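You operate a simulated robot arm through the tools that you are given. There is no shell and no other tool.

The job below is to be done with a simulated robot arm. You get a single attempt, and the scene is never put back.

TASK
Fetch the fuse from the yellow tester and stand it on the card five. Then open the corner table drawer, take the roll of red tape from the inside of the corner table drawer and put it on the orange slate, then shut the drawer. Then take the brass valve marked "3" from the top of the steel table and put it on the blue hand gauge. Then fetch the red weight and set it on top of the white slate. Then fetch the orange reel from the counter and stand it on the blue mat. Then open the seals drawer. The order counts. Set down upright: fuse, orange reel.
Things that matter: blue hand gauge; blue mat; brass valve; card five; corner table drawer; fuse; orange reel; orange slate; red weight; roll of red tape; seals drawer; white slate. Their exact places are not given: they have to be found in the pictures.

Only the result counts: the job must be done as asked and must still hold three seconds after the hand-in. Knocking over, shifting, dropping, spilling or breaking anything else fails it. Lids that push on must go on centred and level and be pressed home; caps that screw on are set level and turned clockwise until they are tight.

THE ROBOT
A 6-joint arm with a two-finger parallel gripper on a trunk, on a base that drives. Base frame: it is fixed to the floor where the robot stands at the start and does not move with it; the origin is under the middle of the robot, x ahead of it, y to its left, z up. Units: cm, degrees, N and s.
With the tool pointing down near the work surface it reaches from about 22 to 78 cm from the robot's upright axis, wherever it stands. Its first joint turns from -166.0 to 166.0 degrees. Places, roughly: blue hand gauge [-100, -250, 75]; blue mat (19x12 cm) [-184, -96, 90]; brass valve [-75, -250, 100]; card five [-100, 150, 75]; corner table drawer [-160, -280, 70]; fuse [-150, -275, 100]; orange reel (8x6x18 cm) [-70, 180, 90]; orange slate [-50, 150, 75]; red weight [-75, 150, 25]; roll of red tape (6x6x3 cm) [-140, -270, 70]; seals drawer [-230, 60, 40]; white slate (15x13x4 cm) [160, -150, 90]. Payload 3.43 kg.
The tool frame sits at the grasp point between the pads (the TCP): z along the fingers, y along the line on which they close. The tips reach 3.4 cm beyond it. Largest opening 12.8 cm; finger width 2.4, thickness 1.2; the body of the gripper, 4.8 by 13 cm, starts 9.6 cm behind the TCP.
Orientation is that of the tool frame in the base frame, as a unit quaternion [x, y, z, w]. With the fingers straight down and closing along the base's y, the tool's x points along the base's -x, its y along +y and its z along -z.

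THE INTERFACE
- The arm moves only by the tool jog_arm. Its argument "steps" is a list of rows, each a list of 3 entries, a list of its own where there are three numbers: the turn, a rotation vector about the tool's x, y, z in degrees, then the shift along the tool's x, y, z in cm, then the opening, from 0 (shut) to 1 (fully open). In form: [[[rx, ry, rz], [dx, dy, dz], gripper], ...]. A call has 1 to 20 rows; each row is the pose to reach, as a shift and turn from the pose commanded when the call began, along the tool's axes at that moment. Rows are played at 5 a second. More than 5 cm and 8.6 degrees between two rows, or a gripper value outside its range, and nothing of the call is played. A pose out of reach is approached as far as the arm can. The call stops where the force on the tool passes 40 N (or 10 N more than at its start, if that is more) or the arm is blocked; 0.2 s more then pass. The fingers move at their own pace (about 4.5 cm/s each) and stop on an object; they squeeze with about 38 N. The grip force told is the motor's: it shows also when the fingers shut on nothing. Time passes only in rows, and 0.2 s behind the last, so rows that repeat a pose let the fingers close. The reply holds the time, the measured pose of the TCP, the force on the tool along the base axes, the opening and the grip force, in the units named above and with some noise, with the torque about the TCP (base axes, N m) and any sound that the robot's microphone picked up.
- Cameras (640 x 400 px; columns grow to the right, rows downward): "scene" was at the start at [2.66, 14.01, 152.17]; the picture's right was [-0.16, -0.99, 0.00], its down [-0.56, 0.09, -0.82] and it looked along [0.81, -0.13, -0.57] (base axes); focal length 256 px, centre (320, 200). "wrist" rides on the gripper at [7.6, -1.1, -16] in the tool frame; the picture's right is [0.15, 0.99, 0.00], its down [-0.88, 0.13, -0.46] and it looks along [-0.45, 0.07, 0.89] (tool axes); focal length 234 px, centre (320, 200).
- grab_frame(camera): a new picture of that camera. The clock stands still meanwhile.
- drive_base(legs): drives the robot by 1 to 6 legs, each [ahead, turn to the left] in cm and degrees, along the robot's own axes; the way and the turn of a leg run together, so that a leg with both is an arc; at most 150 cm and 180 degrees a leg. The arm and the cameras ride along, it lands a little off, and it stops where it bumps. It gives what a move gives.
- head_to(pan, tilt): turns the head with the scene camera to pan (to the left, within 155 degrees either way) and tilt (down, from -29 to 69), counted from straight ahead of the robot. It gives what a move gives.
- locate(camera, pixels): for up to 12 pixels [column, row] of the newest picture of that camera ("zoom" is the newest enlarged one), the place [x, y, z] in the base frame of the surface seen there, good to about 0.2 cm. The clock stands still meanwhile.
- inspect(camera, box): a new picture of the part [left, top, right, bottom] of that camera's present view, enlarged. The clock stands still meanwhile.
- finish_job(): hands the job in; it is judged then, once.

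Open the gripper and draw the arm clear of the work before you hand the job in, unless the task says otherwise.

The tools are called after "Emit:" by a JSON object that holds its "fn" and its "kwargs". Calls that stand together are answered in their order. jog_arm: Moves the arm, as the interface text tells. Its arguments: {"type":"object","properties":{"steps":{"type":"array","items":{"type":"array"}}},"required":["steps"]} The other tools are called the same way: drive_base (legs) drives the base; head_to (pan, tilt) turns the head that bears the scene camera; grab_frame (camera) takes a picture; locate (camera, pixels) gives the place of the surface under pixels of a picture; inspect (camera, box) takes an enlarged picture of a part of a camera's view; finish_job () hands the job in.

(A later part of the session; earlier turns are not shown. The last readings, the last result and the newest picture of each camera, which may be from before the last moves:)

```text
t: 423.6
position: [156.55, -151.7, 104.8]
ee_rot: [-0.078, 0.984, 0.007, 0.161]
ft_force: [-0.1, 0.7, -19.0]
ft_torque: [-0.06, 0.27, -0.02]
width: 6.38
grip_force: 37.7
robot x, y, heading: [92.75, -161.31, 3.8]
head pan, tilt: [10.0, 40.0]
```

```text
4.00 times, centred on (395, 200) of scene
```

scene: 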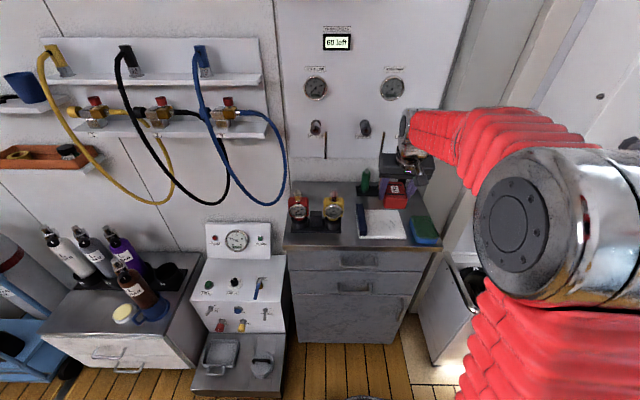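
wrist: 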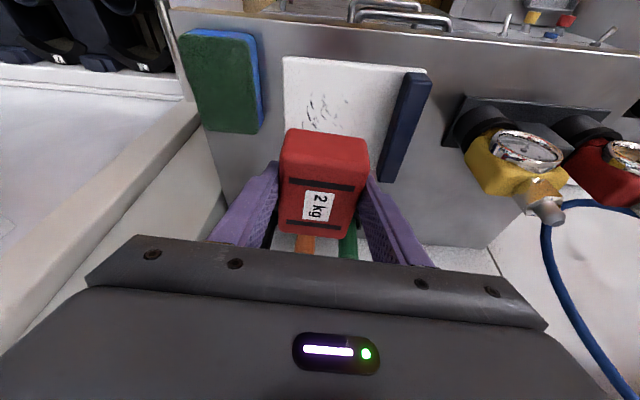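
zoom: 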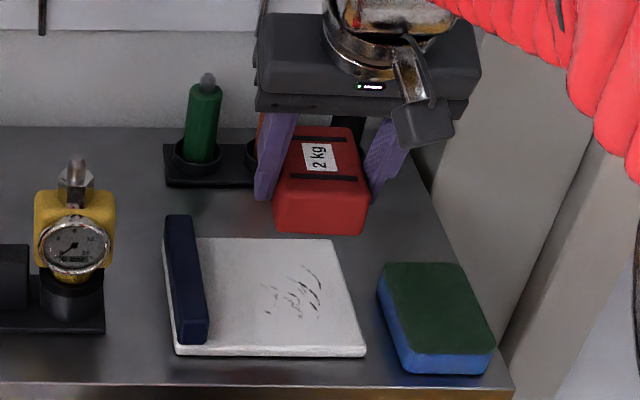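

The weight is level and centred over the free area. I lower to just above the slate, then feel for contact.

Emit:
{"fn": "jog_arm", "kwargs": {"steps": [[[0, 0, 0], [0.95, 0.03, 2.85], 0], [[0, 0, 0], [1.9, 0.06, 5.7], 0], [[0, 0, 0], [2.55, 0.09, 7.6], 0], [[0, 0, 0], [2.9, 0.1, 8.65], 0], [[0, 0, 0], [2.9, 0.1, 8.65], 0]]}}

Emit:
{"fn": "jog_arm", "kwargs": {"steps": [[[0, 0, 0], [0.06, 0, 0.19], 0], [[0, 0, 0], [0.13, 0, 0.38], 0], [[0, 0, 0], [0.13, 0, 0.38], 0]]}}

Emit:
{"fn": "grab_frame", "kwargs": {"camera": "wrist"}}

```text
t: 424.8
position: [156.58, -151.58, 95.72]
ee_rot: [-0.077, 0.984, 0.008, 0.16]
ft_force: [0.6, -0.3, -19.4]
ft_torque: [-0.01, 0.22, 0.0]
width: 6.41
grip_force: 37.9
robot x, y, heading: [92.74, -161.84, 3.8]
head pan, tilt: [10.0, 40.0]
```

```text
t: 425.6
position: [156.58, -151.65, 95.39]
ee_rot: [-0.077, 0.984, 0.008, 0.16]
ft_force: [-0.3, 0.2, -20.2]
ft_torque: [-0.06, 0.27, -0.02]
width: 6.4
grip_force: 38.0
robot x, y, heading: [92.2, -161.37, 3.8]
head pan, tilt: [10.0, 40.0]
```

```text
taken
```

wrist: 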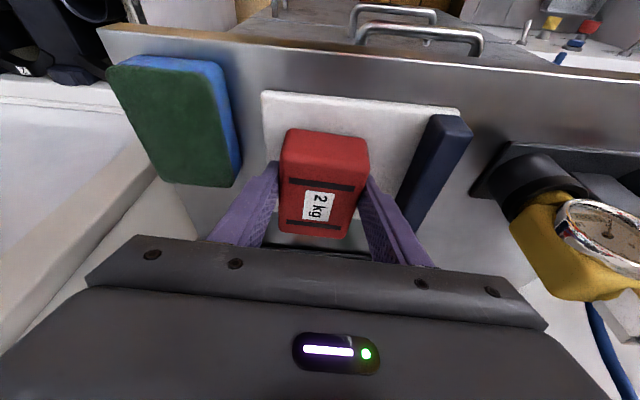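

Still 20 N hanging. I lower in small steps.

Emit:
{"fn": "jog_arm", "kwargs": {"steps": [[[0, 0, 0], [0.05, 0, 0.14], 0], [[0, 0, 0], [0.1, 0, 0.28], 0], [[0, 0, 0], [0.1, 0, 0.28], 0]]}}

Emit:
{"fn": "jog_arm", "kwargs": {"steps": [[[0, 0, 0], [0.05, 0, 0.14], 0], [[0, 0, 0], [0.05, 0, 0.14], 0]]}}

```text
t: 426.4
position: [156.73, -151.75, 95.18]
ee_rot: [-0.078, 0.984, 0.008, 0.162]
ft_force: [-1.4, -2.4, -4.9]
ft_torque: [0.41, -0.44, -0.1]
width: 6.39
grip_force: 38.3
robot x, y, heading: [92.71, -161.26, 3.7]
head pan, tilt: [10.0, 40.0]
```

```text
t: 426.9
position: [156.53, -151.56, 95.29]
ee_rot: [-0.078, 0.983, 0.007, 0.164]
ft_force: [-2.9, -5.1, 11.7]
ft_torque: [1.03, -1.24, -0.11]
width: 6.38
grip_force: 38.4
robot x, y, heading: [92.29, -161.7, 3.6]
head pan, tilt: [10.0, 40.0]
```

The weight rests on the slate. I open to 0.6 and withdraw along the tool axis.

Emit:
{"fn": "jog_arm", "kwargs": {"steps": [[[0, 0, 0], [-0.03, 0, -0.1], 0.55], [[0, 0, 0], [-0.03, 0, -0.1], 0.6], [[0, 0, 0], [-0.03, 0, -0.1], 0.6], [[0, 0, 0], [-0.5, 0, -2.5], 0.6], [[0, 0, 0], [-1.5, 0, -6], 0.6], [[0, 0, 0], [-3, 0, -10], 0.6], [[0, 0, 0], [-4.5, 0, -14.5], 0.6], [[0, 0, 0], [-5, 0, -19], 0.6], [[0, 0, 0], [-5, 0, -23.5], 0.6]]}}

Emit:
{"fn": "grab_frame", "kwargs": {"camera": "scene"}}

Emit:
{"fn": "grab_frame", "kwargs": {"camera": "wrist"}}

```text
t: 428.9
position: [153.6, -151.69, 118.98]
ee_rot: [-0.078, 0.984, 0.008, 0.159]
ft_force: [0.6, -0.3, 0.6]
ft_torque: [-0.02, 0.03, 0.03]
width: 7.69
grip_force: 0.0
robot x, y, heading: [92.67, -161.46, 3.9]
head pan, tilt: [10.0, 40.0]
```

```text
taken
```

scene: 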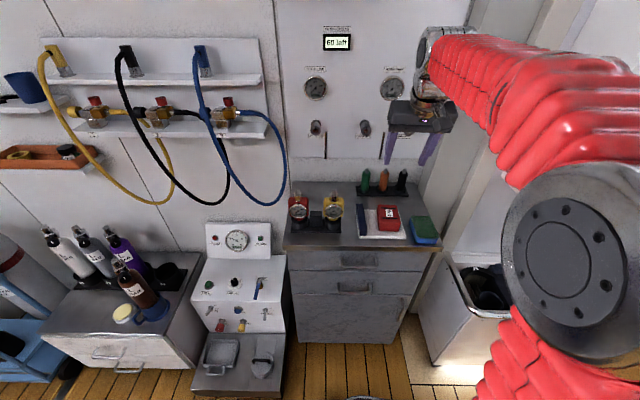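

```text
taken
```

wrist: 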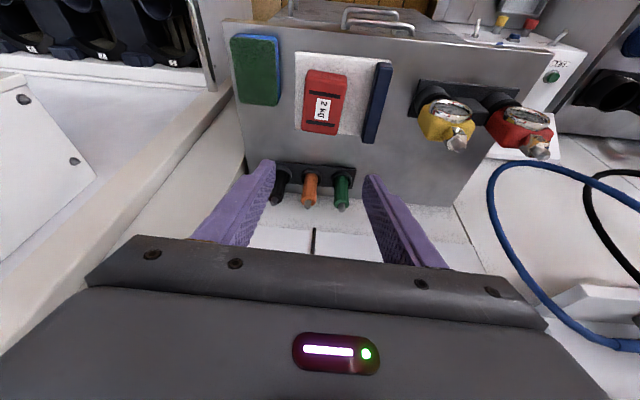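

The red weight lies on the white slate. I retract the arm, set the tool vertical and back away for the reel.

Emit:
{"fn": "jog_arm", "kwargs": {"steps": [[[0, 4, 0], [3.5, 0, -1.2], 0.6], [[0, 8, 0], [7, 0, -2.4], 0.6], [[0, 12, 0], [10.5, 0, -3.6], 0.6], [[0, 16, 0], [14, 0, -4.8], 0.6], [[0, 18.7, 0], [17, 0, -5.7], 0.6], [[0, 18.7, 0], [17, 0, -5.7], 0.6]]}}

Emit:
{"fn": "drive_base", "kwargs": {"legs": [[-70, 0]]}}

```text
t: 430.4
position: [136.08, -154.56, 118.77]
ee_rot: [-0.077, 0.997, -0.006, -0.001]
ft_force: [0.5, 0.3, 0.9]
ft_torque: [0.01, -0.01, 0.0]
width: 7.68
grip_force: 0.0
robot x, y, heading: [92.63, -161.37, 3.8]
head pan, tilt: [10.0, 40.0]
```

```text
t: 435.3
position: [65.8, -159.26, 119.01]
ee_rot: [-0.07, 0.998, -0.005, -0.002]
ft_force: [0.0, 0.1, -0.2]
ft_torque: [0.0, 0.01, 0.0]
width: 7.7
grip_force: 0.0
robot x, y, heading: [22.0, -165.26, 2.9]
head pan, tilt: [10.0, 40.0]
```

Emit:
{"fn": "drive_base", "kwargs": {"legs": [[0, 52]]}}

Emit:
{"fn": "drive_base", "kwargs": {"legs": [[0, 51.5]]}}

```text
t: 439.1
position: [43.8, -127.08, 118.87]
ee_rot: [-0.504, 0.864, -0.006, 0.001]
ft_force: [0.8, -0.1, -0.5]
ft_torque: [-0.02, 0.0, 0.02]
width: 7.66
grip_force: 0.1
robot x, y, heading: [24.11, -166.99, 55.6]
head pan, tilt: [10.0, 40.0]
```

```text
t: 442.8
position: [5.89, -126.76, 118.99]
ee_rot: [0.825, -0.565, 0.004, -0.003]
ft_force: [-0.4, -0.7, 0.0]
ft_torque: [-0.04, 0.0, 0.01]
width: 7.66
grip_force: 0.1
robot x, y, heading: [27.29, -165.92, 105.9]
head pan, tilt: [10.0, 40.0]
```

Emit:
{"fn": "drive_base", "kwargs": {"legs": [[0, 1.5], [140, 0], [110, 0]]}}

Emit:
{"fn": "head_to", "kwargs": {"pan": 0, "tilt": 40}}

Emit:
{"fn": "grab_frame", "kwargs": {"camera": "scene"}}

```text
t: 458.9
position: [-72.92, 106.47, 118.88]
ee_rot: [0.84, -0.543, 0.004, -0.003]
ft_force: [0.4, -0.3, 0.6]
ft_torque: [-0.01, 0.01, -0.03]
width: 7.71
grip_force: 0.1
robot x, y, heading: [-50.1, 68.17, 108.5]
head pan, tilt: [10.0, 40.0]
```

```text
t: 459.6
position: [-72.85, 106.35, 119.0]
ee_rot: [0.84, -0.543, 0.005, -0.004]
ft_force: [0.2, 0.1, -0.1]
ft_torque: [-0.03, 0.01, 0.0]
width: 7.71
grip_force: 0.1
robot x, y, heading: [-49.64, 68.18, 108.4]
head pan, tilt: [0.0, 40.0]
```

```text
taken
```

scene: 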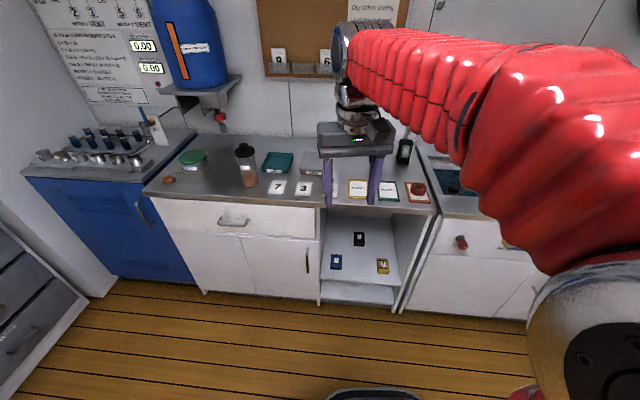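

Emit:
{"fn": "drive_base", "kwargs": {"legs": [[36, -3]]}}

Emit:
{"fn": "head_to", "kwargs": {"pan": 5, "tilt": 40}}

Emit:
{"fn": "grab_frame", "kwargs": {"camera": "scene"}}

Emit:
{"fn": "grab_frame", "kwargs": {"camera": "wrist"}}

```text
t: 462.5
position: [-81.6, 142.24, 119.0]
ee_rot: [0.826, -0.564, 0.005, -0.003]
ft_force: [-0.6, 0.2, -0.3]
ft_torque: [-0.01, 0.01, -0.03]
width: 7.68
grip_force: 0.1
robot x, y, heading: [-60.91, 102.34, 105.5]
head pan, tilt: [0.0, 40.0]
```

```text
t: 463.2
position: [-81.6, 142.12, 119.04]
ee_rot: [0.826, -0.564, 0.005, -0.004]
ft_force: [-0.2, 0.0, -0.5]
ft_torque: [-0.02, -0.02, -0.01]
width: 7.69
grip_force: 0.0
robot x, y, heading: [-60.99, 103.16, 105.6]
head pan, tilt: [5.0, 40.0]
```

```text
taken
```

scene: 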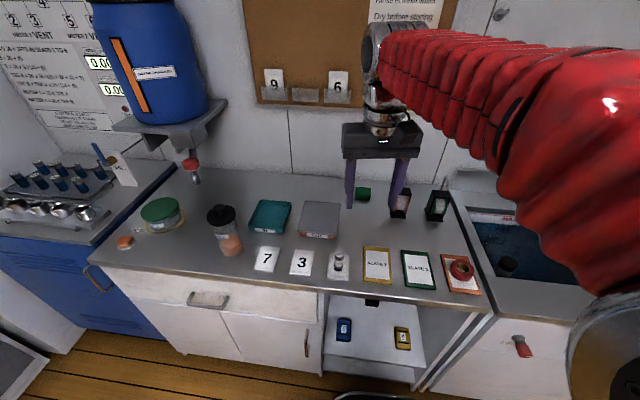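

```text
taken
```

wrist: 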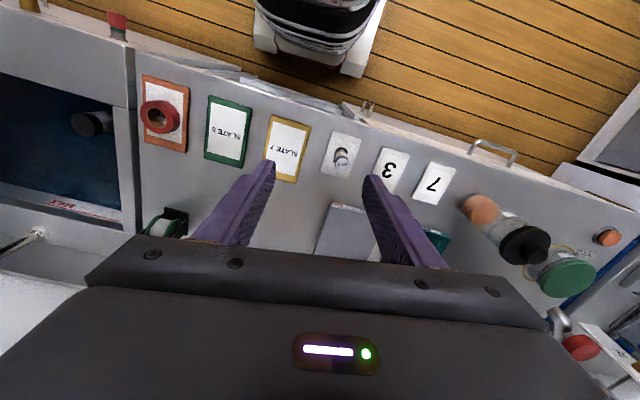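

I zoom on the orange reel behind the right finger.

Emit:
{"fn": "inspect", "kwargs": {"camera": "scene", "box": [370, 165, 460, 235]}}

Emit:
{"fn": "locate", "kwargs": {"camera": "zoom", "pixels": [[215, 280], [160, 260], [190, 350], [260, 370], [280, 330], [240, 200], [210, 190], [300, 215], [255, 330], [225, 240]]}}

```text
5.71 times, centred on (415, 200) of scene
```

zoom: 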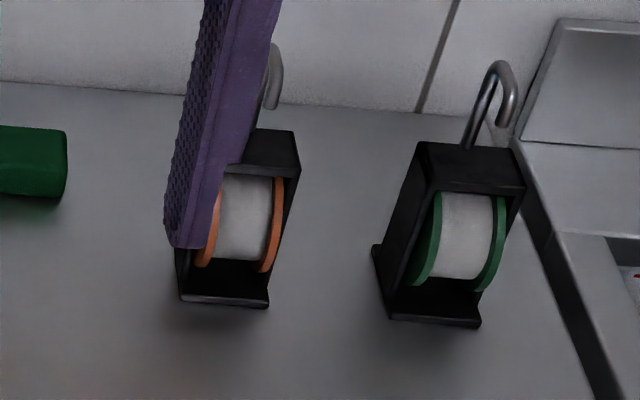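

```text
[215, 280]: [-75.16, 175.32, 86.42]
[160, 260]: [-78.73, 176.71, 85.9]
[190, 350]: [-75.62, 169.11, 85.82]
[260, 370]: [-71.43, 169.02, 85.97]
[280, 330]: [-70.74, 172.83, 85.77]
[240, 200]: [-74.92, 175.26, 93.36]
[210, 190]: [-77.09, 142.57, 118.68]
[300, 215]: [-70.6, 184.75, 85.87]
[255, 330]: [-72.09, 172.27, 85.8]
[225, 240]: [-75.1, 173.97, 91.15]
```

The reel is a black box frame with a hook on top. I check the wall and board distances behind it before reaching over.

Emit:
{"fn": "locate", "kwargs": {"camera": "scene", "pixels": [[337, 80], [337, 97], [300, 140], [440, 60], [420, 150], [430, 110], [330, 30], [480, 170], [450, 150], [362, 193]]}}

```text
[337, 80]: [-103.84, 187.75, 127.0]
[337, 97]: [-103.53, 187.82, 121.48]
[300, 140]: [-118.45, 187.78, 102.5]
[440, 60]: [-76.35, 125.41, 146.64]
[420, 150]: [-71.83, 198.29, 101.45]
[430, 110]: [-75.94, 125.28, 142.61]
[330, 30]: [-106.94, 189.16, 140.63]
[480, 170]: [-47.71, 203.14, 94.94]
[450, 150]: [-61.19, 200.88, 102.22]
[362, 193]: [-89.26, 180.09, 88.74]
```

The wall is 21 cm behind the reel. I drive 6 cm closer so the arm can reach above the hook.

Emit:
{"fn": "drive_base", "kwargs": {"legs": [[6, 0]]}}

```text
t: 464.2
position: [-83.29, 148.07, 119.07]
ee_rot: [0.825, -0.565, 0.005, -0.003]
ft_force: [-0.4, -0.1, -0.5]
ft_torque: [-0.01, -0.03, 0.0]
width: 7.71
grip_force: 0.0
robot x, y, heading: [-62.2, 108.09, 105.5]
head pan, tilt: [5.0, 40.0]
```

Emit:
{"fn": "jog_arm", "kwargs": {"steps": [[[-0.1, 0, 1.2], [-3, -3.26, 0], 0.7], [[-0.2, 0, 2.4], [-6, -6.5, 0], 0.8], [[-0.4, 0, 3.6], [-9, -9.8, 0], 0.8], [[-0.5, 0, 4.8], [-12, -13, 0], 0.8], [[-0.6, 0, 6], [-15, -16.3, 0], 0.8], [[-0.6, 0, 6], [-15, -16.3, 0], 0.8]]}}

Emit:
{"fn": "grab_frame", "kwargs": {"camera": "wrist"}}

Emit:
{"fn": "grab_frame", "kwargs": {"camera": "scene"}}

```text
t: 465.6
position: [-73.62, 167.79, 119.23]
ee_rot: [0.795, -0.606, 0.001, 0.001]
ft_force: [-0.5, -1.0, 0.1]
ft_torque: [-0.01, -0.03, 0.0]
width: 10.23
grip_force: 0.1
robot x, y, heading: [-62.15, 108.32, 105.5]
head pan, tilt: [5.0, 40.0]
```

```text
taken
```

wrist: 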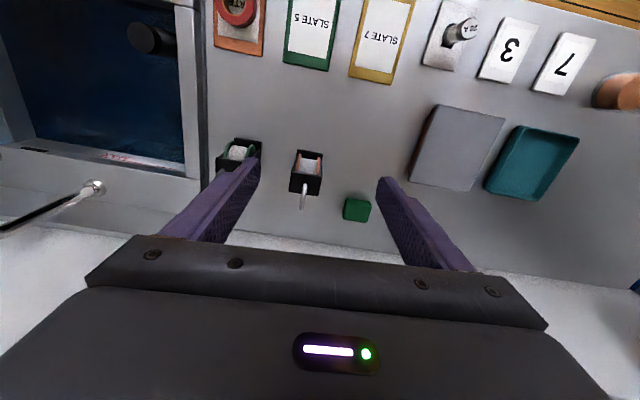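

```text
taken
```

scene: 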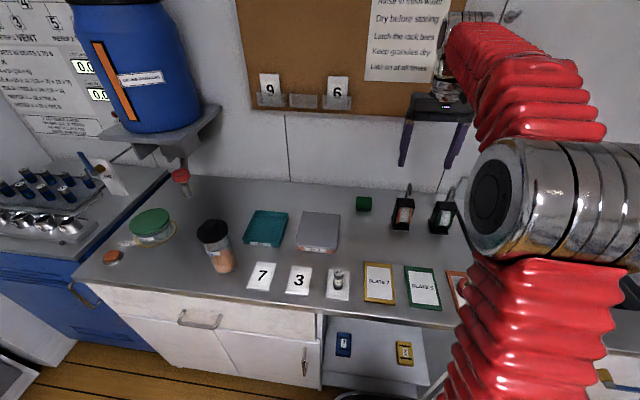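

Now the reel is free in both views. I enlarge both and locate its frame.

Emit:
{"fn": "inspect", "kwargs": {"camera": "wrist", "box": [270, 130, 350, 220]}}

Emit:
{"fn": "locate", "kwargs": {"camera": "wrist", "pixels": [[292, 190], [318, 193], [306, 183], [296, 152], [322, 155], [306, 165], [303, 205], [301, 192], [290, 180], [321, 180], [320, 170], [294, 170]]}}

Emit:
{"fn": "inspect", "kwargs": {"camera": "scene", "box": [370, 170, 460, 250]}}

Emit:
{"fn": "locate", "kwargs": {"camera": "zoom", "pixels": [[230, 190], [190, 190], [275, 195], [180, 290], [260, 305], [215, 170], [235, 165], [270, 250], [175, 260], [250, 130], [225, 230]]}}

```text
4.44 times, centred on (310, 175) of wrist
```

zoom: 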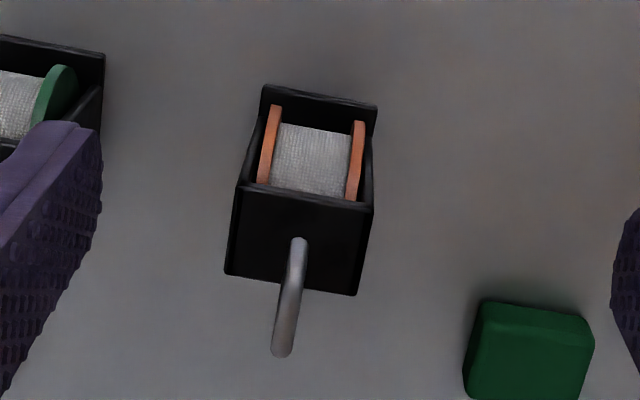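

```text
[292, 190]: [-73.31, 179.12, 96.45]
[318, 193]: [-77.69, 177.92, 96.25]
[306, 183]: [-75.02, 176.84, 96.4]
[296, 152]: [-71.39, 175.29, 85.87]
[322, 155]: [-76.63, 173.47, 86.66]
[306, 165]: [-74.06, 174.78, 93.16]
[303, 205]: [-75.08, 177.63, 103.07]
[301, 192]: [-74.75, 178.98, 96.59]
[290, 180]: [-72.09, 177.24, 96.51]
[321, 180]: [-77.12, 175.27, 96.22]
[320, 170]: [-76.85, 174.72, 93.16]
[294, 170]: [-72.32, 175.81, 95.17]
```

```text
5.00 times, centred on (415, 210) of scene
```

zoom: 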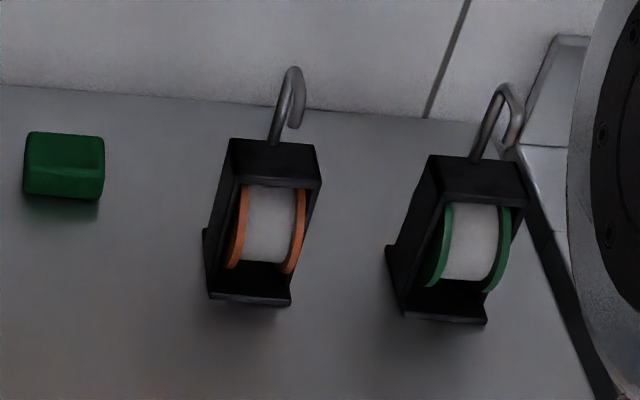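

```text
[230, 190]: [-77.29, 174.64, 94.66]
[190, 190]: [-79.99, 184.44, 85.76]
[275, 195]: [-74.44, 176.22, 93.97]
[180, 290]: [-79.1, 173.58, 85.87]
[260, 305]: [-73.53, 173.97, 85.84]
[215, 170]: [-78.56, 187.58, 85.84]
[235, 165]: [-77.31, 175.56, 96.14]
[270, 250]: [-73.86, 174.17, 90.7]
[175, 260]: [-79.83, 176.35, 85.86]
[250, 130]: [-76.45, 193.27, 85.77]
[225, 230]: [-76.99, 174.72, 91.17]
```

I locate the top plate's four corners.

Emit:
{"fn": "locate", "kwargs": {"camera": "wrist", "pixels": [[293, 173], [320, 178], [317, 195], [290, 190], [305, 182], [302, 188], [303, 195], [301, 210], [297, 150], [323, 154]]}}

```text
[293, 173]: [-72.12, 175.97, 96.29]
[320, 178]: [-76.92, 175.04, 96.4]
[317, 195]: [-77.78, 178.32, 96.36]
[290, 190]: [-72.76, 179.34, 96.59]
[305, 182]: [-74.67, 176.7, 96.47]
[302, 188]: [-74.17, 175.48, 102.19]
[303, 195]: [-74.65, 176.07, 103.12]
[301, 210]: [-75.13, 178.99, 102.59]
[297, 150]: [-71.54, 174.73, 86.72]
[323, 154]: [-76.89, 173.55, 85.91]
```

The top plate spans 5 cm at z 96.4, centre (-74.9,177.2), turned 11°; the hook ends at about z 103.5. I move above it with the tips over the hook, yaw matched.

Emit:
{"fn": "jog_arm", "kwargs": {"steps": [[[0, 0, 1.5], [-3, -0.4, 2], 0.7], [[0, 0, 3], [-6, -0.8, 5], 0.62], [[0, 0, 4.4], [-9.1, -1.23, 8], 0.62], [[0, 0, 4.4], [-9.1, -1.23, 9.2], 0.62], [[0, 0, 4.4], [-9.1, -1.23, 9.2], 0.62]]}}

Emit:
{"fn": "grab_frame", "kwargs": {"camera": "wrist"}}

Emit:
{"fn": "inspect", "kwargs": {"camera": "scene", "box": [370, 120, 480, 250]}}

```text
t: 466.8
position: [-74.84, 176.98, 109.85]
ee_rot: [0.771, -0.637, 0.002, 0.001]
ft_force: [0.2, -0.5, 0.0]
ft_torque: [0.02, -0.01, 0.0]
width: 7.92
grip_force: 0.0
robot x, y, heading: [-62.81, 108.68, 105.8]
head pan, tilt: [5.0, 40.0]
```

```text
taken
```

wrist: 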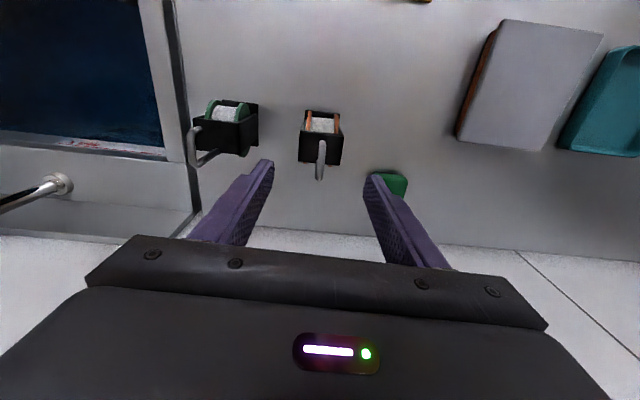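

```text
3.08 times, centred on (425, 185) of scene
```

zoom: 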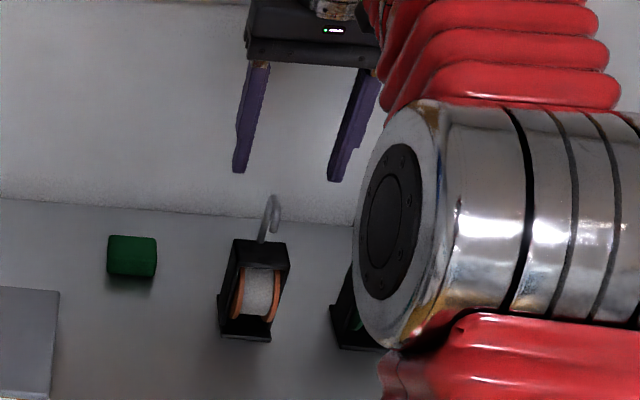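

I recheck the plate and the hook from here.

Emit:
{"fn": "locate", "kwargs": {"camera": "wrist", "pixels": [[302, 138], [341, 141], [300, 159], [338, 163], [320, 150], [321, 172], [321, 145], [310, 150], [332, 152], [386, 185]]}}

Emit:
{"fn": "inspect", "kwargs": {"camera": "wrist", "box": [280, 90, 410, 200]}}

```text
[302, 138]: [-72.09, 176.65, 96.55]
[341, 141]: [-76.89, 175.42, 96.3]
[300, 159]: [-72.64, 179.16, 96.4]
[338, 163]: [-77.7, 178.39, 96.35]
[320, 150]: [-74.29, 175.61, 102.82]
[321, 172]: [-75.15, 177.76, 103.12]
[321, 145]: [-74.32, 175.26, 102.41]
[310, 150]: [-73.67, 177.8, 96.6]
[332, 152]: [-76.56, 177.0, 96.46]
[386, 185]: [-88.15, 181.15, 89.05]
```

```text
3.64 times, centred on (345, 145) of wrist
```

zoom: 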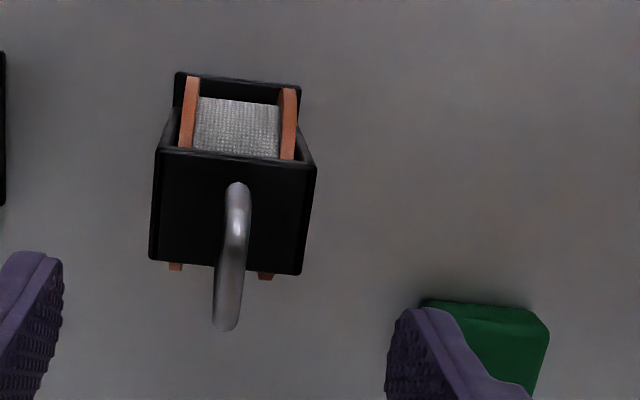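

Aligned within 0.1 cm. I lower to TCP z 96 and close on the frame.

Emit:
{"fn": "jog_arm", "kwargs": {"steps": [[[0, 0, 0], [-0.3, 0, 3], 0.62], [[0, 0, 0], [-0.3, 0, 6], 0.62], [[0, 0, 0], [-0.3, 0, 9], 0.62], [[0, 0, 0], [-0.3, 0, 12], 0.62], [[0, 0, 0], [-0.3, 0, 13.8], 0.62], [[0, 0, 0], [-0.3, 0, 13.8], 0.62], [[0, 0, 0], [-0.3, 0, 13.8], 0.3], [[0, 0, 0], [-0.3, 0, 13.8], 0], [[0, 0, 0], [-0.3, 0, 13.8], 0], [[0, 0, 0], [-0.3, 0, 13.8], 0]]}}

Emit:
{"fn": "grab_frame", "kwargs": {"camera": "wrist"}}

Emit:
{"fn": "grab_frame", "kwargs": {"camera": "scene"}}

```text
t: 469.0
position: [-74.88, 177.32, 96.18]
ee_rot: [0.771, -0.636, 0.0, 0.002]
ft_force: [0.5, 0.0, 1.3]
ft_torque: [-0.03, 0.03, -0.01]
width: 5.57
grip_force: 38.4
robot x, y, heading: [-62.03, 108.3, 105.3]
head pan, tilt: [5.0, 40.0]
```

```text
taken
```

wrist: 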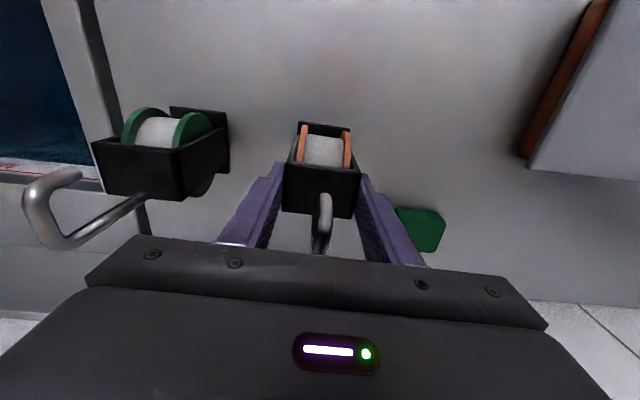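

```text
taken
```

scene: 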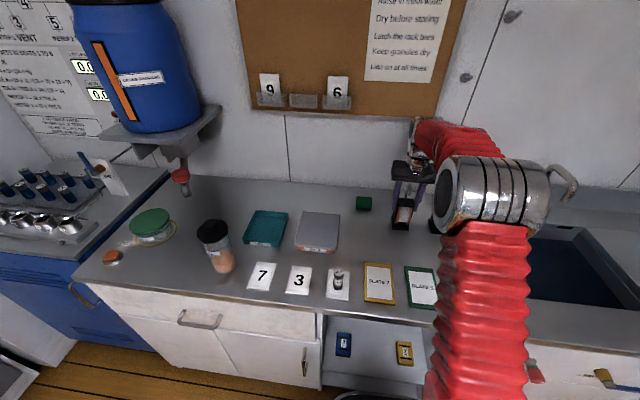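

Gripped at 5.57 cm. I lift it straight and look.

Emit:
{"fn": "jog_arm", "kwargs": {"steps": [[[0, 0, 0], [0, 0, -1], 0], [[0, 0, 0], [0, 0, -3], 0], [[0, 0, 0], [0, 0, -6], 0], [[0, 0, 0], [0, 0, -10], 0], [[0, 0, 0], [0, 0, -14], 0], [[0, 0, 0], [2, 0, -16], 0], [[0, 0, 0], [6, 0, -18], 0], [[0, 0, 0], [10, 0, -20], 0], [[0, 0, 0], [14, 0, -22], 0], [[0, 0, 0], [18, 0, -24], 0], [[0, 0, 0], [22, 0, -24], 0], [[0, 0, 0], [24, 0, -24], 0], [[0, 0, 0], [24, 0, -24], 0]]}}

Emit:
{"fn": "grab_frame", "kwargs": {"camera": "scene"}}

Emit:
{"fn": "grab_frame", "kwargs": {"camera": "wrist"}}

```text
t: 471.8
position: [-70.52, 153.77, 120.13]
ee_rot: [0.771, -0.636, 0.003, 0.001]
ft_force: [0.7, -0.7, -2.5]
ft_torque: [0.01, -0.03, 0.0]
width: 5.56
grip_force: 38.1
robot x, y, heading: [-62.1, 108.48, 105.6]
head pan, tilt: [5.0, 40.0]
```

```text
taken
```

scene: 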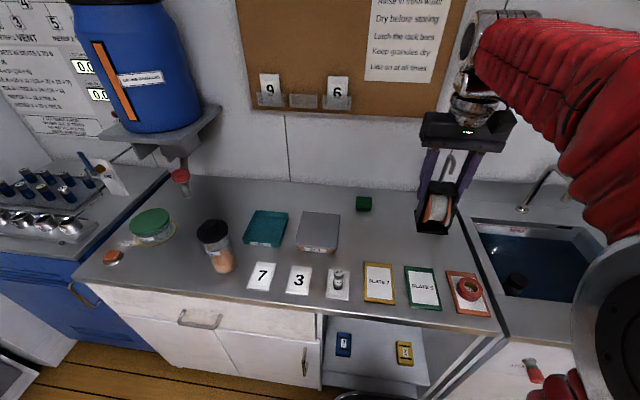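

```text
taken
```

wrist: 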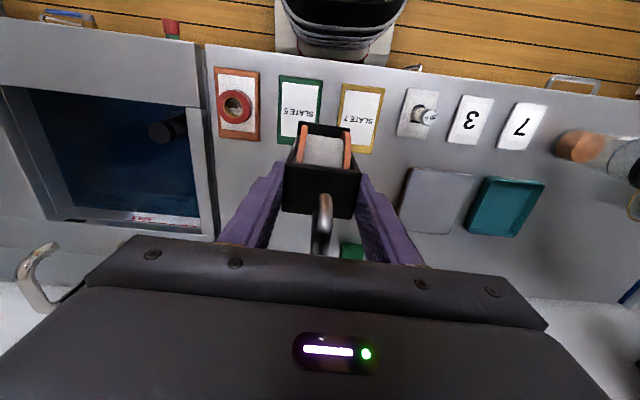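

The reel is held upright. I back off and drive to the long counter with the blue mat, in small turns.

Emit:
{"fn": "drive_base", "kwargs": {"legs": [[-32, 0], [0, 48]]}}

Emit:
{"fn": "drive_base", "kwargs": {"legs": [[0, 48]]}}

Emit:
{"fn": "drive_base", "kwargs": {"legs": [[0, 46]]}}

```text
t: 477.5
position: [-93.07, 102.81, 120.21]
ee_rot: [0.963, -0.271, 0.002, 0.001]
ft_force: [0.4, -0.2, -2.1]
ft_torque: [0.0, -0.02, 0.0]
width: 5.56
grip_force: 38.5
robot x, y, heading: [-52.66, 80.74, 153.0]
head pan, tilt: [5.0, 40.0]
```

```text
t: 481.0
position: [-95.87, 65.86, 120.2]
ee_rot: [0.99, 0.142, 0.001, 0.0]
ft_force: [-0.1, -0.5, -2.9]
ft_torque: [0.01, -0.01, 0.01]
width: 5.6
grip_force: 37.7
robot x, y, heading: [-53.5, 83.45, -159.5]
head pan, tilt: [5.0, 40.0]
```

```text
t: 484.4
position: [-70.87, 41.1, 120.21]
ee_rot: [0.859, 0.511, 0.001, -0.001]
ft_force: [-1.4, -0.3, -1.7]
ft_torque: [0.01, -0.02, 0.05]
width: 5.59
grip_force: 38.1
robot x, y, heading: [-55.69, 84.67, -114.3]
head pan, tilt: [5.0, 40.0]
```

Emit:
{"fn": "drive_base", "kwargs": {"legs": [[0, 3], [100, 0], [73, 0]]}}

Emit:
{"fn": "drive_base", "kwargs": {"legs": [[0, -54]]}}

Emit:
{"fn": "head_to", "kwargs": {"pan": 0, "tilt": 42}}

Emit:
{"fn": "grab_frame", "kwargs": {"camera": "scene"}}

Emit:
{"fn": "grab_frame", "kwargs": {"camera": "wrist"}}

```text
t: 496.3
position: [-133.62, -121.15, 120.36]
ee_rot: [0.848, 0.531, 0.001, -0.001]
ft_force: [-0.3, 0.7, -2.9]
ft_torque: [-0.02, -0.02, -0.03]
width: 5.56
grip_force: 38.0
robot x, y, heading: [-120.9, -76.91, -111.5]
head pan, tilt: [5.0, 40.0]
```

```text
t: 500.2
position: [-164.31, -92.05, 120.47]
ee_rot: [0.997, 0.082, 0.002, 0.0]
ft_force: [-0.6, 0.2, -4.1]
ft_torque: [0.01, 0.0, -0.01]
width: 5.56
grip_force: 37.8
robot x, y, heading: [-119.87, -80.5, -165.8]
head pan, tilt: [5.0, 40.0]
```

```text
t: 500.9
position: [-164.18, -92.19, 120.44]
ee_rot: [0.997, 0.083, 0.002, 0.0]
ft_force: [0.5, 0.7, -2.0]
ft_torque: [0.0, -0.01, 0.02]
width: 5.59
grip_force: 37.6
robot x, y, heading: [-119.93, -80.34, -165.6]
head pan, tilt: [0.0, 42.0]
```

```text
taken
```

scene: 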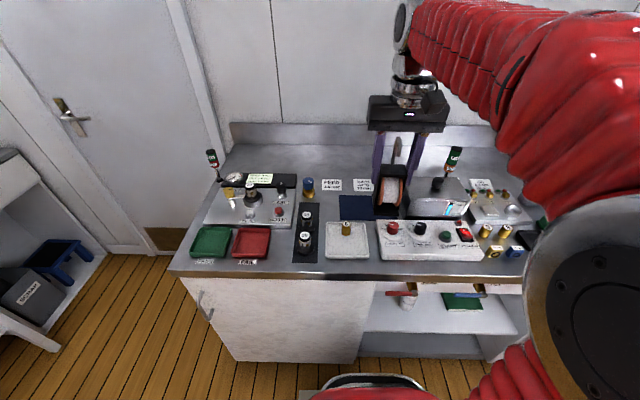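

```text
taken
```

wrist: 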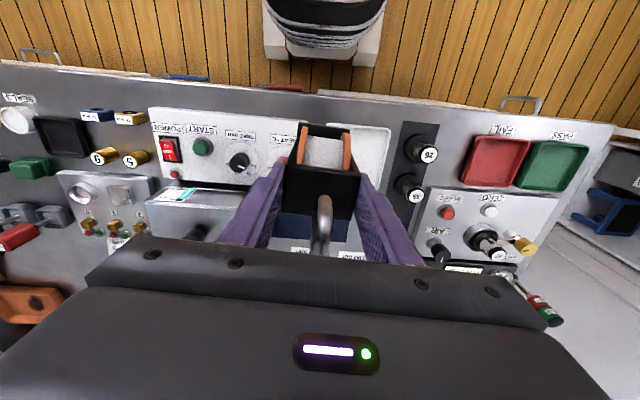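

The navy mat is at (357,207), partly hidden by the reel. I zoom and locate its corners and the neighbours.

Emit:
{"fn": "inspect", "kwargs": {"camera": "scene", "box": [290, 160, 480, 270]}}

Emit:
{"fn": "locate", "kwargs": {"camera": "zoom", "pixels": [[170, 120], [165, 195], [265, 195], [270, 130], [200, 150], [240, 170], [450, 170], [420, 160], [190, 230], [60, 110], [300, 100], [140, 90]]}}

```text
3.37 times, centred on (385, 215) of scene
```

zoom: 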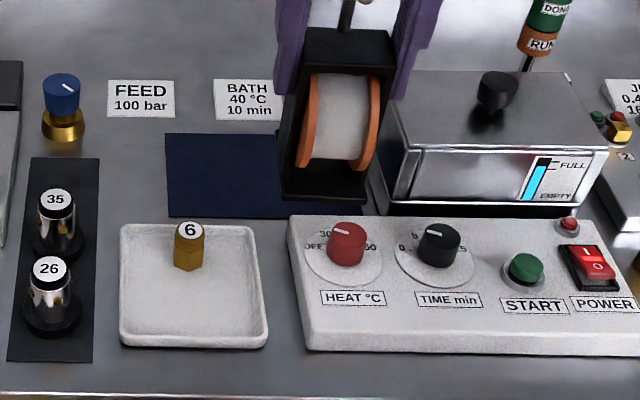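

```text
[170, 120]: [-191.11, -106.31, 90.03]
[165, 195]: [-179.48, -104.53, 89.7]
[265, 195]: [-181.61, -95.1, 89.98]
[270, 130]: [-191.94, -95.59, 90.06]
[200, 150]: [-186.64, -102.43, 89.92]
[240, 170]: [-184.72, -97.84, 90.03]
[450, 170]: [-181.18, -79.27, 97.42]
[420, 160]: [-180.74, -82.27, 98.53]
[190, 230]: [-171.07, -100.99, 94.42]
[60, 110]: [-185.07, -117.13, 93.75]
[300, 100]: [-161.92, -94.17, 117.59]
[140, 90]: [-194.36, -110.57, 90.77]
```

Emit:
{"fn": "locate", "kwargs": {"camera": "zoom", "pixels": [[170, 213], [168, 137], [360, 211], [270, 213], [275, 140], [380, 205], [400, 210], [395, 180], [330, 230], [235, 235], [205, 230]]}}

Emit:
{"fn": "inspect", "kwargs": {"camera": "wrist", "box": [240, 150, 400, 260]}}

```text
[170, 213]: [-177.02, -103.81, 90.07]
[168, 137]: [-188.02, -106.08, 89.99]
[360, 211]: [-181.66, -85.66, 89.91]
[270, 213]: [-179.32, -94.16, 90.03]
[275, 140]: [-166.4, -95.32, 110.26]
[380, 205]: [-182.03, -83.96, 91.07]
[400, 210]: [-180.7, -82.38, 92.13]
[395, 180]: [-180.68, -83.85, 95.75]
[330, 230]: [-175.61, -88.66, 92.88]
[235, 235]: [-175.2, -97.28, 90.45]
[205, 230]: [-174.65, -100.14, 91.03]
```

```text
3.64 times, centred on (320, 205) of wrist
```

zoom: 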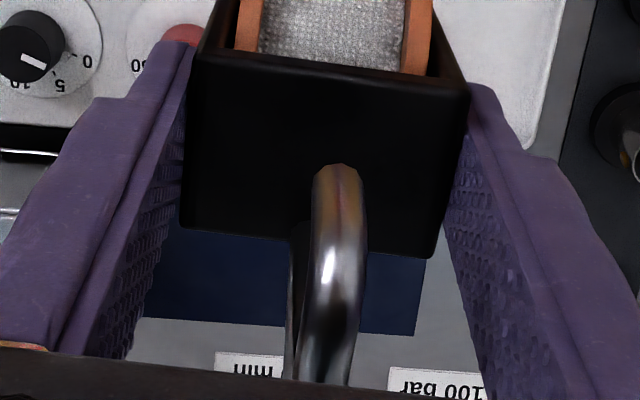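

The mat's centre is about (-184.8,-96) and its top z 90.0. I carry the reel over it at height, then lower part way.

Emit:
{"fn": "jog_arm", "kwargs": {"steps": [[[0, 0, -0.7], [-4.2, 0.2, 0], 0], [[0, 0, -1.4], [-8.4, 0.35, 0], 0], [[0, 0, -2.1], [-12.6, 0.5, 0], 0], [[0, 0, -2.8], [-16.8, 0.7, 0], 0], [[0, 0, -3.5], [-20.9, 0.85, 0], 0], [[0, 0, -3.5], [-20.9, 0.85, 4], 0], [[0, 0, -3.5], [-20.9, 0.85, 8], 0], [[0, 0, -3.5], [-20.9, 0.85, 12], 0], [[0, 0, -3.5], [-20.9, 0.85, 12], 0]]}}

Emit:
{"fn": "grab_frame", "kwargs": {"camera": "scene"}}

Emit:
{"fn": "grab_frame", "kwargs": {"camera": "wrist"}}

```text
t: 502.9
position: [-184.67, -96.32, 108.39]
ee_rot: [0.993, 0.114, 0.002, -0.001]
ft_force: [0.2, -0.1, -1.7]
ft_torque: [0.03, 0.02, 0.01]
width: 5.59
grip_force: 38.3
robot x, y, heading: [-119.74, -79.89, -165.8]
head pan, tilt: [0.0, 42.0]
```

```text
taken
```

scene: 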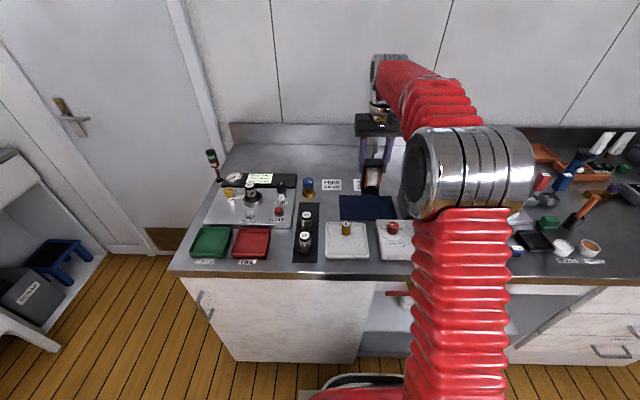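

```text
taken
```

wrist: 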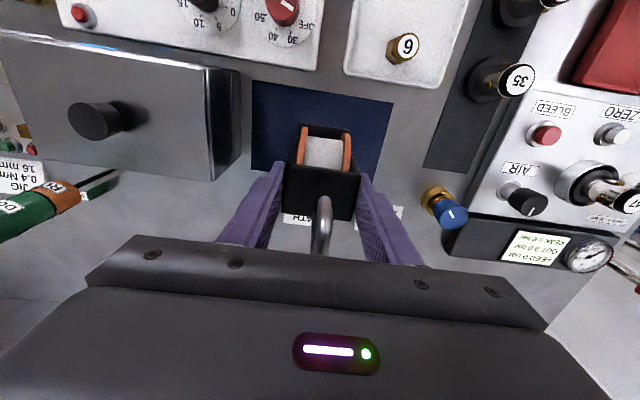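

I lower to just above the mat and feel for contact.

Emit:
{"fn": "jog_arm", "kwargs": {"steps": [[[0, 0, 0], [0, 0, 3], 0], [[0, 0, 0], [0, 0, 6], 0], [[0, 0, 0], [0, 0, 7.5], 0], [[0, 0, 0], [0, 0, 7.7], 0], [[0, 0, 0], [0, 0, 7.7], 0]]}}

Emit:
{"fn": "jog_arm", "kwargs": {"steps": [[[0, 0, 0], [0, 0, 0.15], 0], [[0, 0, 0], [0, 0, 0.3], 0], [[0, 0, 0], [0, 0, 0.3], 0]]}}

Emit:
{"fn": "inspect", "kwargs": {"camera": "scene", "box": [310, 130, 430, 250]}}

```text
t: 504.1
position: [-184.85, -96.39, 100.72]
ee_rot: [0.994, 0.113, 0.001, 0.0]
ft_force: [-0.8, 0.2, -1.9]
ft_torque: [0.0, -0.02, 0.03]
width: 5.57
grip_force: 37.5
robot x, y, heading: [-119.92, -80.23, -165.9]
head pan, tilt: [0.0, 42.0]
```

```text
t: 504.9
position: [-184.78, -96.27, 100.42]
ee_rot: [0.994, 0.113, 0.002, 0.0]
ft_force: [-0.4, 0.3, -2.5]
ft_torque: [-0.01, 0.01, -0.01]
width: 5.56
grip_force: 38.1
robot x, y, heading: [-120.11, -80.35, -165.7]
head pan, tilt: [0.0, 42.0]
```

```text
3.33 times, centred on (370, 190) of scene
```

zoom: 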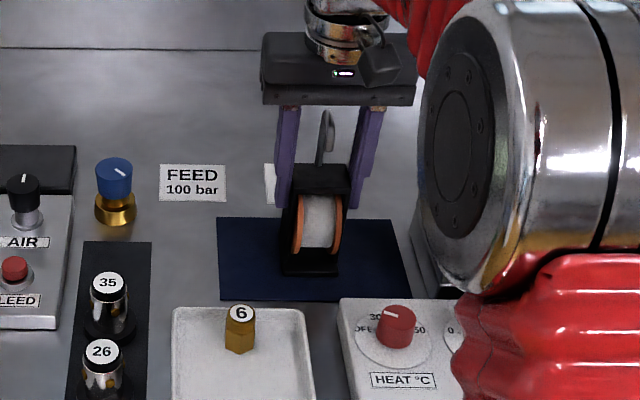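

Emit:
{"fn": "jog_arm", "kwargs": {"steps": [[[0, 0, 0], [0, 0, 0.15], 0], [[0, 0, 0], [0, 0, 0.3], 0], [[0, 0, 0], [0, 0, 0.3], 0]]}}

```text
t: 505.6
position: [-184.74, -96.27, 100.35]
ee_rot: [0.994, 0.113, -0.001, 0.0]
ft_force: [-0.9, 1.1, 18.3]
ft_torque: [0.15, -0.64, 0.07]
width: 5.58
grip_force: 38.4
robot x, y, heading: [-120.1, -80.38, -165.8]
head pan, tilt: [0.0, 42.0]
```

The reel stands on the mat (18 N). I relax 0.15 cm, open and rise clear of the hook.

Emit:
{"fn": "jog_arm", "kwargs": {"steps": [[[0, 0, 0], [0, 0, -0.15], 0], [[0, 0, 0], [0, 0, -0.15], 0.5], [[0, 0, 0], [0, 0, -0.15], 0.58], [[0, 0, 0], [0, 0, -0.15], 0.58], [[0, 0, 0], [0, 0, -3], 0.58], [[0, 0, 0], [0, 0, -7], 0.58], [[0, 0, 0], [0, 0, -11], 0.58], [[0, 0, 0], [0, 0, -15], 0.58], [[0, 0, 0], [0, 0, -19], 0.58], [[0, 0, 0], [4, 0, -20], 0.58], [[0, 0, 0], [8.5, 0, -20], 0.58], [[0, 0, 0], [13, 0, -20], 0.58], [[0, 0, 0], [17.5, 0, -20], 0.58], [[0, 0, 0], [21, 0, -20], 0.58]]}}

Emit:
{"fn": "grab_frame", "kwargs": {"camera": "scene"}}

Emit:
{"fn": "grab_frame", "kwargs": {"camera": "wrist"}}

```text
t: 508.6
position: [-164.1, -91.8, 119.89]
ee_rot: [0.994, 0.113, 0.001, 0.0]
ft_force: [-0.5, 0.2, 0.5]
ft_torque: [-0.02, -0.03, -0.03]
width: 7.44
grip_force: 0.0
robot x, y, heading: [-119.85, -80.29, -166.0]
head pan, tilt: [0.0, 42.0]
```

```text
taken
```

scene: 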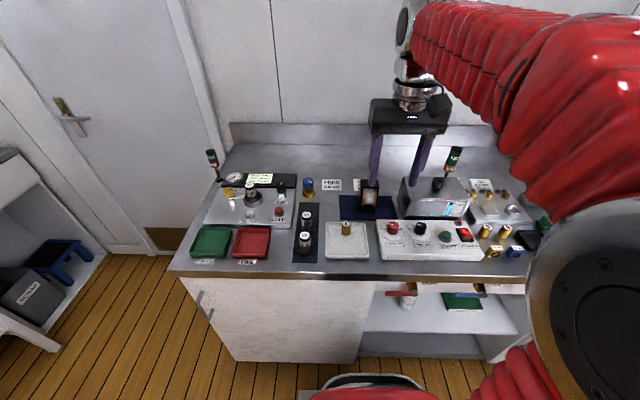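

```text
taken
```

wrist: 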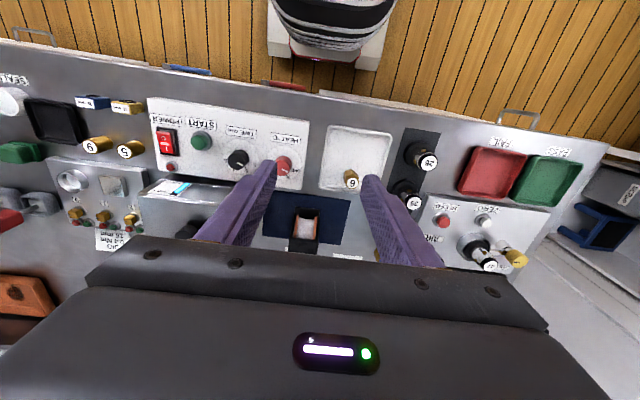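

The reel stands on the mat. Now I go to the grey drawers for the seals drawer: back off, turn and drive.

Emit:
{"fn": "drive_base", "kwargs": {"legs": [[-25, 0], [0, -41]]}}

Emit:
{"fn": "drive_base", "kwargs": {"legs": [[0, -41]]}}

```text
t: 513.5
position: [-136.7, -54.03, 119.87]
ee_rot: [0.97, -0.242, 0.002, 0.0]
ft_force: [-0.3, -0.2, -0.6]
ft_torque: [0.01, 0.01, 0.03]
width: 7.42
grip_force: 0.0
robot x, y, heading: [-96.7, -76.48, 153.3]
head pan, tilt: [0.0, 42.0]
```

```text
t: 516.7
position: [-112.25, -32.65, 120.04]
ee_rot: [0.823, -0.568, 0.001, 0.002]
ft_force: [-0.1, -0.3, 0.1]
ft_torque: [0.0, 0.0, -0.01]
width: 7.44
grip_force: 0.1
robot x, y, heading: [-99.47, -76.62, 112.2]
head pan, tilt: [0.0, 42.0]
```

Emit:
{"fn": "drive_base", "kwargs": {"legs": [[0, -2], [140, 0]]}}

Emit:
{"fn": "drive_base", "kwargs": {"legs": [[0, 40]]}}

Emit:
{"fn": "drive_base", "kwargs": {"legs": [[0, 41]]}}

Emit:
{"fn": "head_to", "kwargs": {"pan": 5, "tilt": 45}}

Emit:
{"fn": "grab_frame", "kwargs": {"camera": "scene"}}

```text
t: 526.2
position: [-159.61, 98.58, 119.95]
ee_rot: [0.816, -0.579, 0.001, 0.001]
ft_force: [-0.1, 0.2, 0.4]
ft_torque: [0.01, -0.01, 0.01]
width: 7.42
grip_force: 0.1
robot x, y, heading: [-147.6, 54.15, 111.0]
head pan, tilt: [0.0, 42.0]
```

```text
t: 529.2
position: [-185.4, 80.24, 120.08]
ee_rot: [0.965, -0.262, 0.001, 0.0]
ft_force: [-0.3, -0.5, -0.1]
ft_torque: [-0.01, 0.0, 0.01]
width: 7.4
grip_force: 0.0
robot x, y, heading: [-146.26, 56.24, 151.1]
head pan, tilt: [0.0, 42.0]
```

```text
t: 532.4
position: [-191.48, 48.7, 120.24]
ee_rot: [0.996, 0.095, 0.002, 0.0]
ft_force: [-0.8, 0.1, -0.4]
ft_torque: [0.0, -0.02, 0.0]
width: 7.4
grip_force: 0.0
robot x, y, heading: [-146.63, 58.68, -168.2]
head pan, tilt: [0.0, 42.0]
```

```text
t: 533.0
position: [-191.58, 48.59, 120.16]
ee_rot: [0.996, 0.094, 0.002, 0.0]
ft_force: [0.1, 0.3, 0.5]
ft_torque: [-0.04, 0.01, -0.01]
width: 7.42
grip_force: 0.1
robot x, y, heading: [-146.53, 59.05, -167.9]
head pan, tilt: [5.0, 45.0]
```

```text
taken
```

scene: 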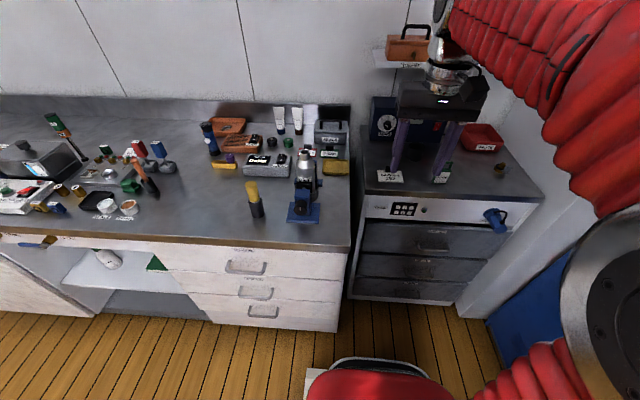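

I zoom on the grey drawers to read the labels, and on the white ones too.

Emit:
{"fn": "inspect", "kwargs": {"camera": "scene", "box": [340, 190, 500, 310]}}

Emit:
{"fn": "inspect", "kwargs": {"camera": "scene", "box": [200, 235, 350, 335]}}

```text
3.33 times, centred on (420, 250) of scene
```

zoom: 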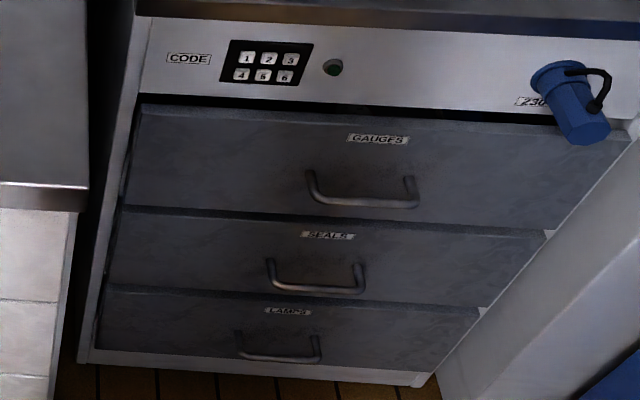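

```text
4.00 times, centred on (275, 285) of scene
```

zoom: 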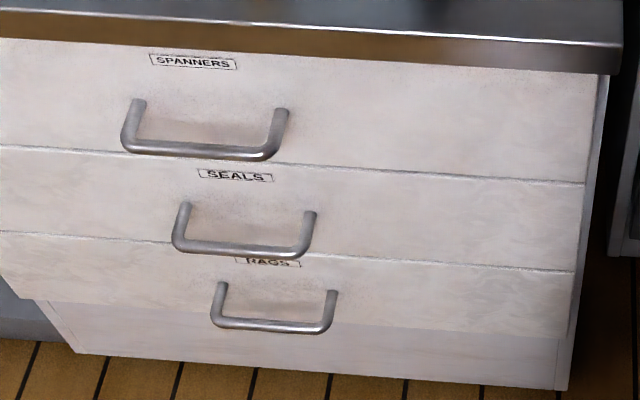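

The target place (-230,60,40) fits the grey unit's SEALS drawer (middle). I locate its handle and the fronts.

Emit:
{"fn": "inspect", "kwargs": {"camera": "scene", "box": [360, 200, 480, 300]}}

Emit:
{"fn": "locate", "kwargs": {"camera": "zoom", "pixels": [[225, 238], [255, 246], [290, 250], [335, 248], [222, 215], [345, 222], [250, 195], [280, 220], [330, 120], [240, 355], [470, 330], [70, 250]]}}

Emit:
{"fn": "inspect", "kwargs": {"camera": "scene", "box": [380, 195, 440, 235]}}

```text
4.00 times, centred on (420, 250) of scene
```

zoom: 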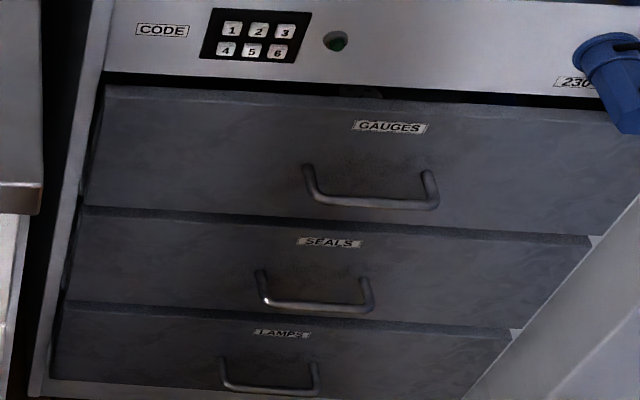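

```text
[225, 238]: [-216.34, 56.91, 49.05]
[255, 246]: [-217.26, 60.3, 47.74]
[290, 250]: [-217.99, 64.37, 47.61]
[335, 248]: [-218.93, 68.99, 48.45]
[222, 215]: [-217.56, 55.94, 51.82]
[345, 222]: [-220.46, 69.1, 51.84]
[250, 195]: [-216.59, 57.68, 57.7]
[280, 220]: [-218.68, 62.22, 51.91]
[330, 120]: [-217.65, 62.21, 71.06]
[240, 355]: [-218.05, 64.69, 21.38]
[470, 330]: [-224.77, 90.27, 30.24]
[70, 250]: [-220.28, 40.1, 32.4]
```

```text
10.00 times, centred on (410, 215) of scene
```

zoom: 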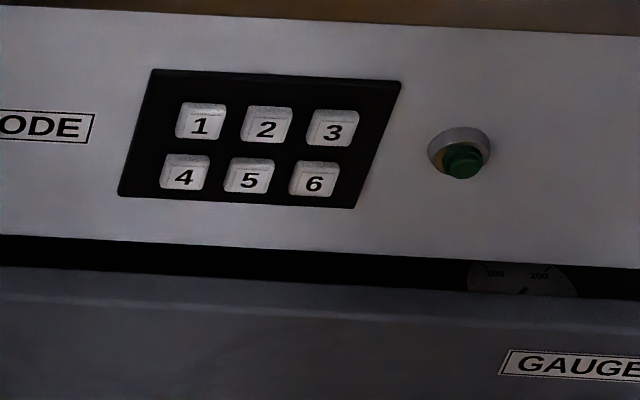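

Emit:
{"fn": "inspect", "kwargs": {"camera": "scene", "box": [360, 200, 480, 300]}}

Emit:
{"fn": "locate", "kwargs": {"camera": "zoom", "pixels": [[268, 301], [290, 304], [315, 307], [340, 308], [364, 307], [262, 275], [366, 282], [315, 280], [315, 265], [420, 200], [320, 197], [350, 150]]}}

```text
4.00 times, centred on (420, 250) of scene
```

zoom: 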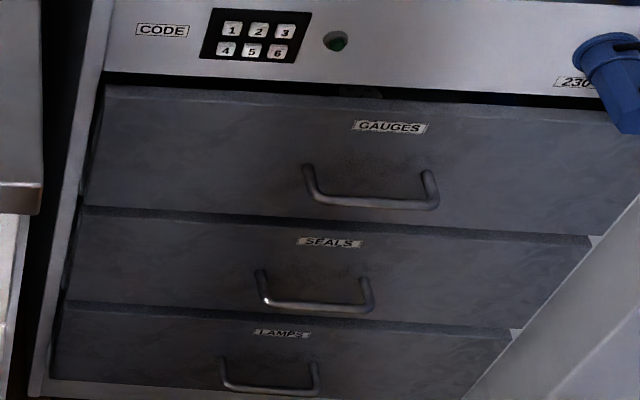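

```text
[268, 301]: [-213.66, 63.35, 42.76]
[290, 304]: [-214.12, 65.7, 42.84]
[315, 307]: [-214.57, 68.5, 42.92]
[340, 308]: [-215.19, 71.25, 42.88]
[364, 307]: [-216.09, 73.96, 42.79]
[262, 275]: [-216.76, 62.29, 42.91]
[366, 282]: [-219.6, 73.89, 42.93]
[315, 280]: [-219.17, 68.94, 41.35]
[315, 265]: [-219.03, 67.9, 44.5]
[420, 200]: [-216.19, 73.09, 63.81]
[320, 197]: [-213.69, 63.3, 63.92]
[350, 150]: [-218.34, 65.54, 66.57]
```

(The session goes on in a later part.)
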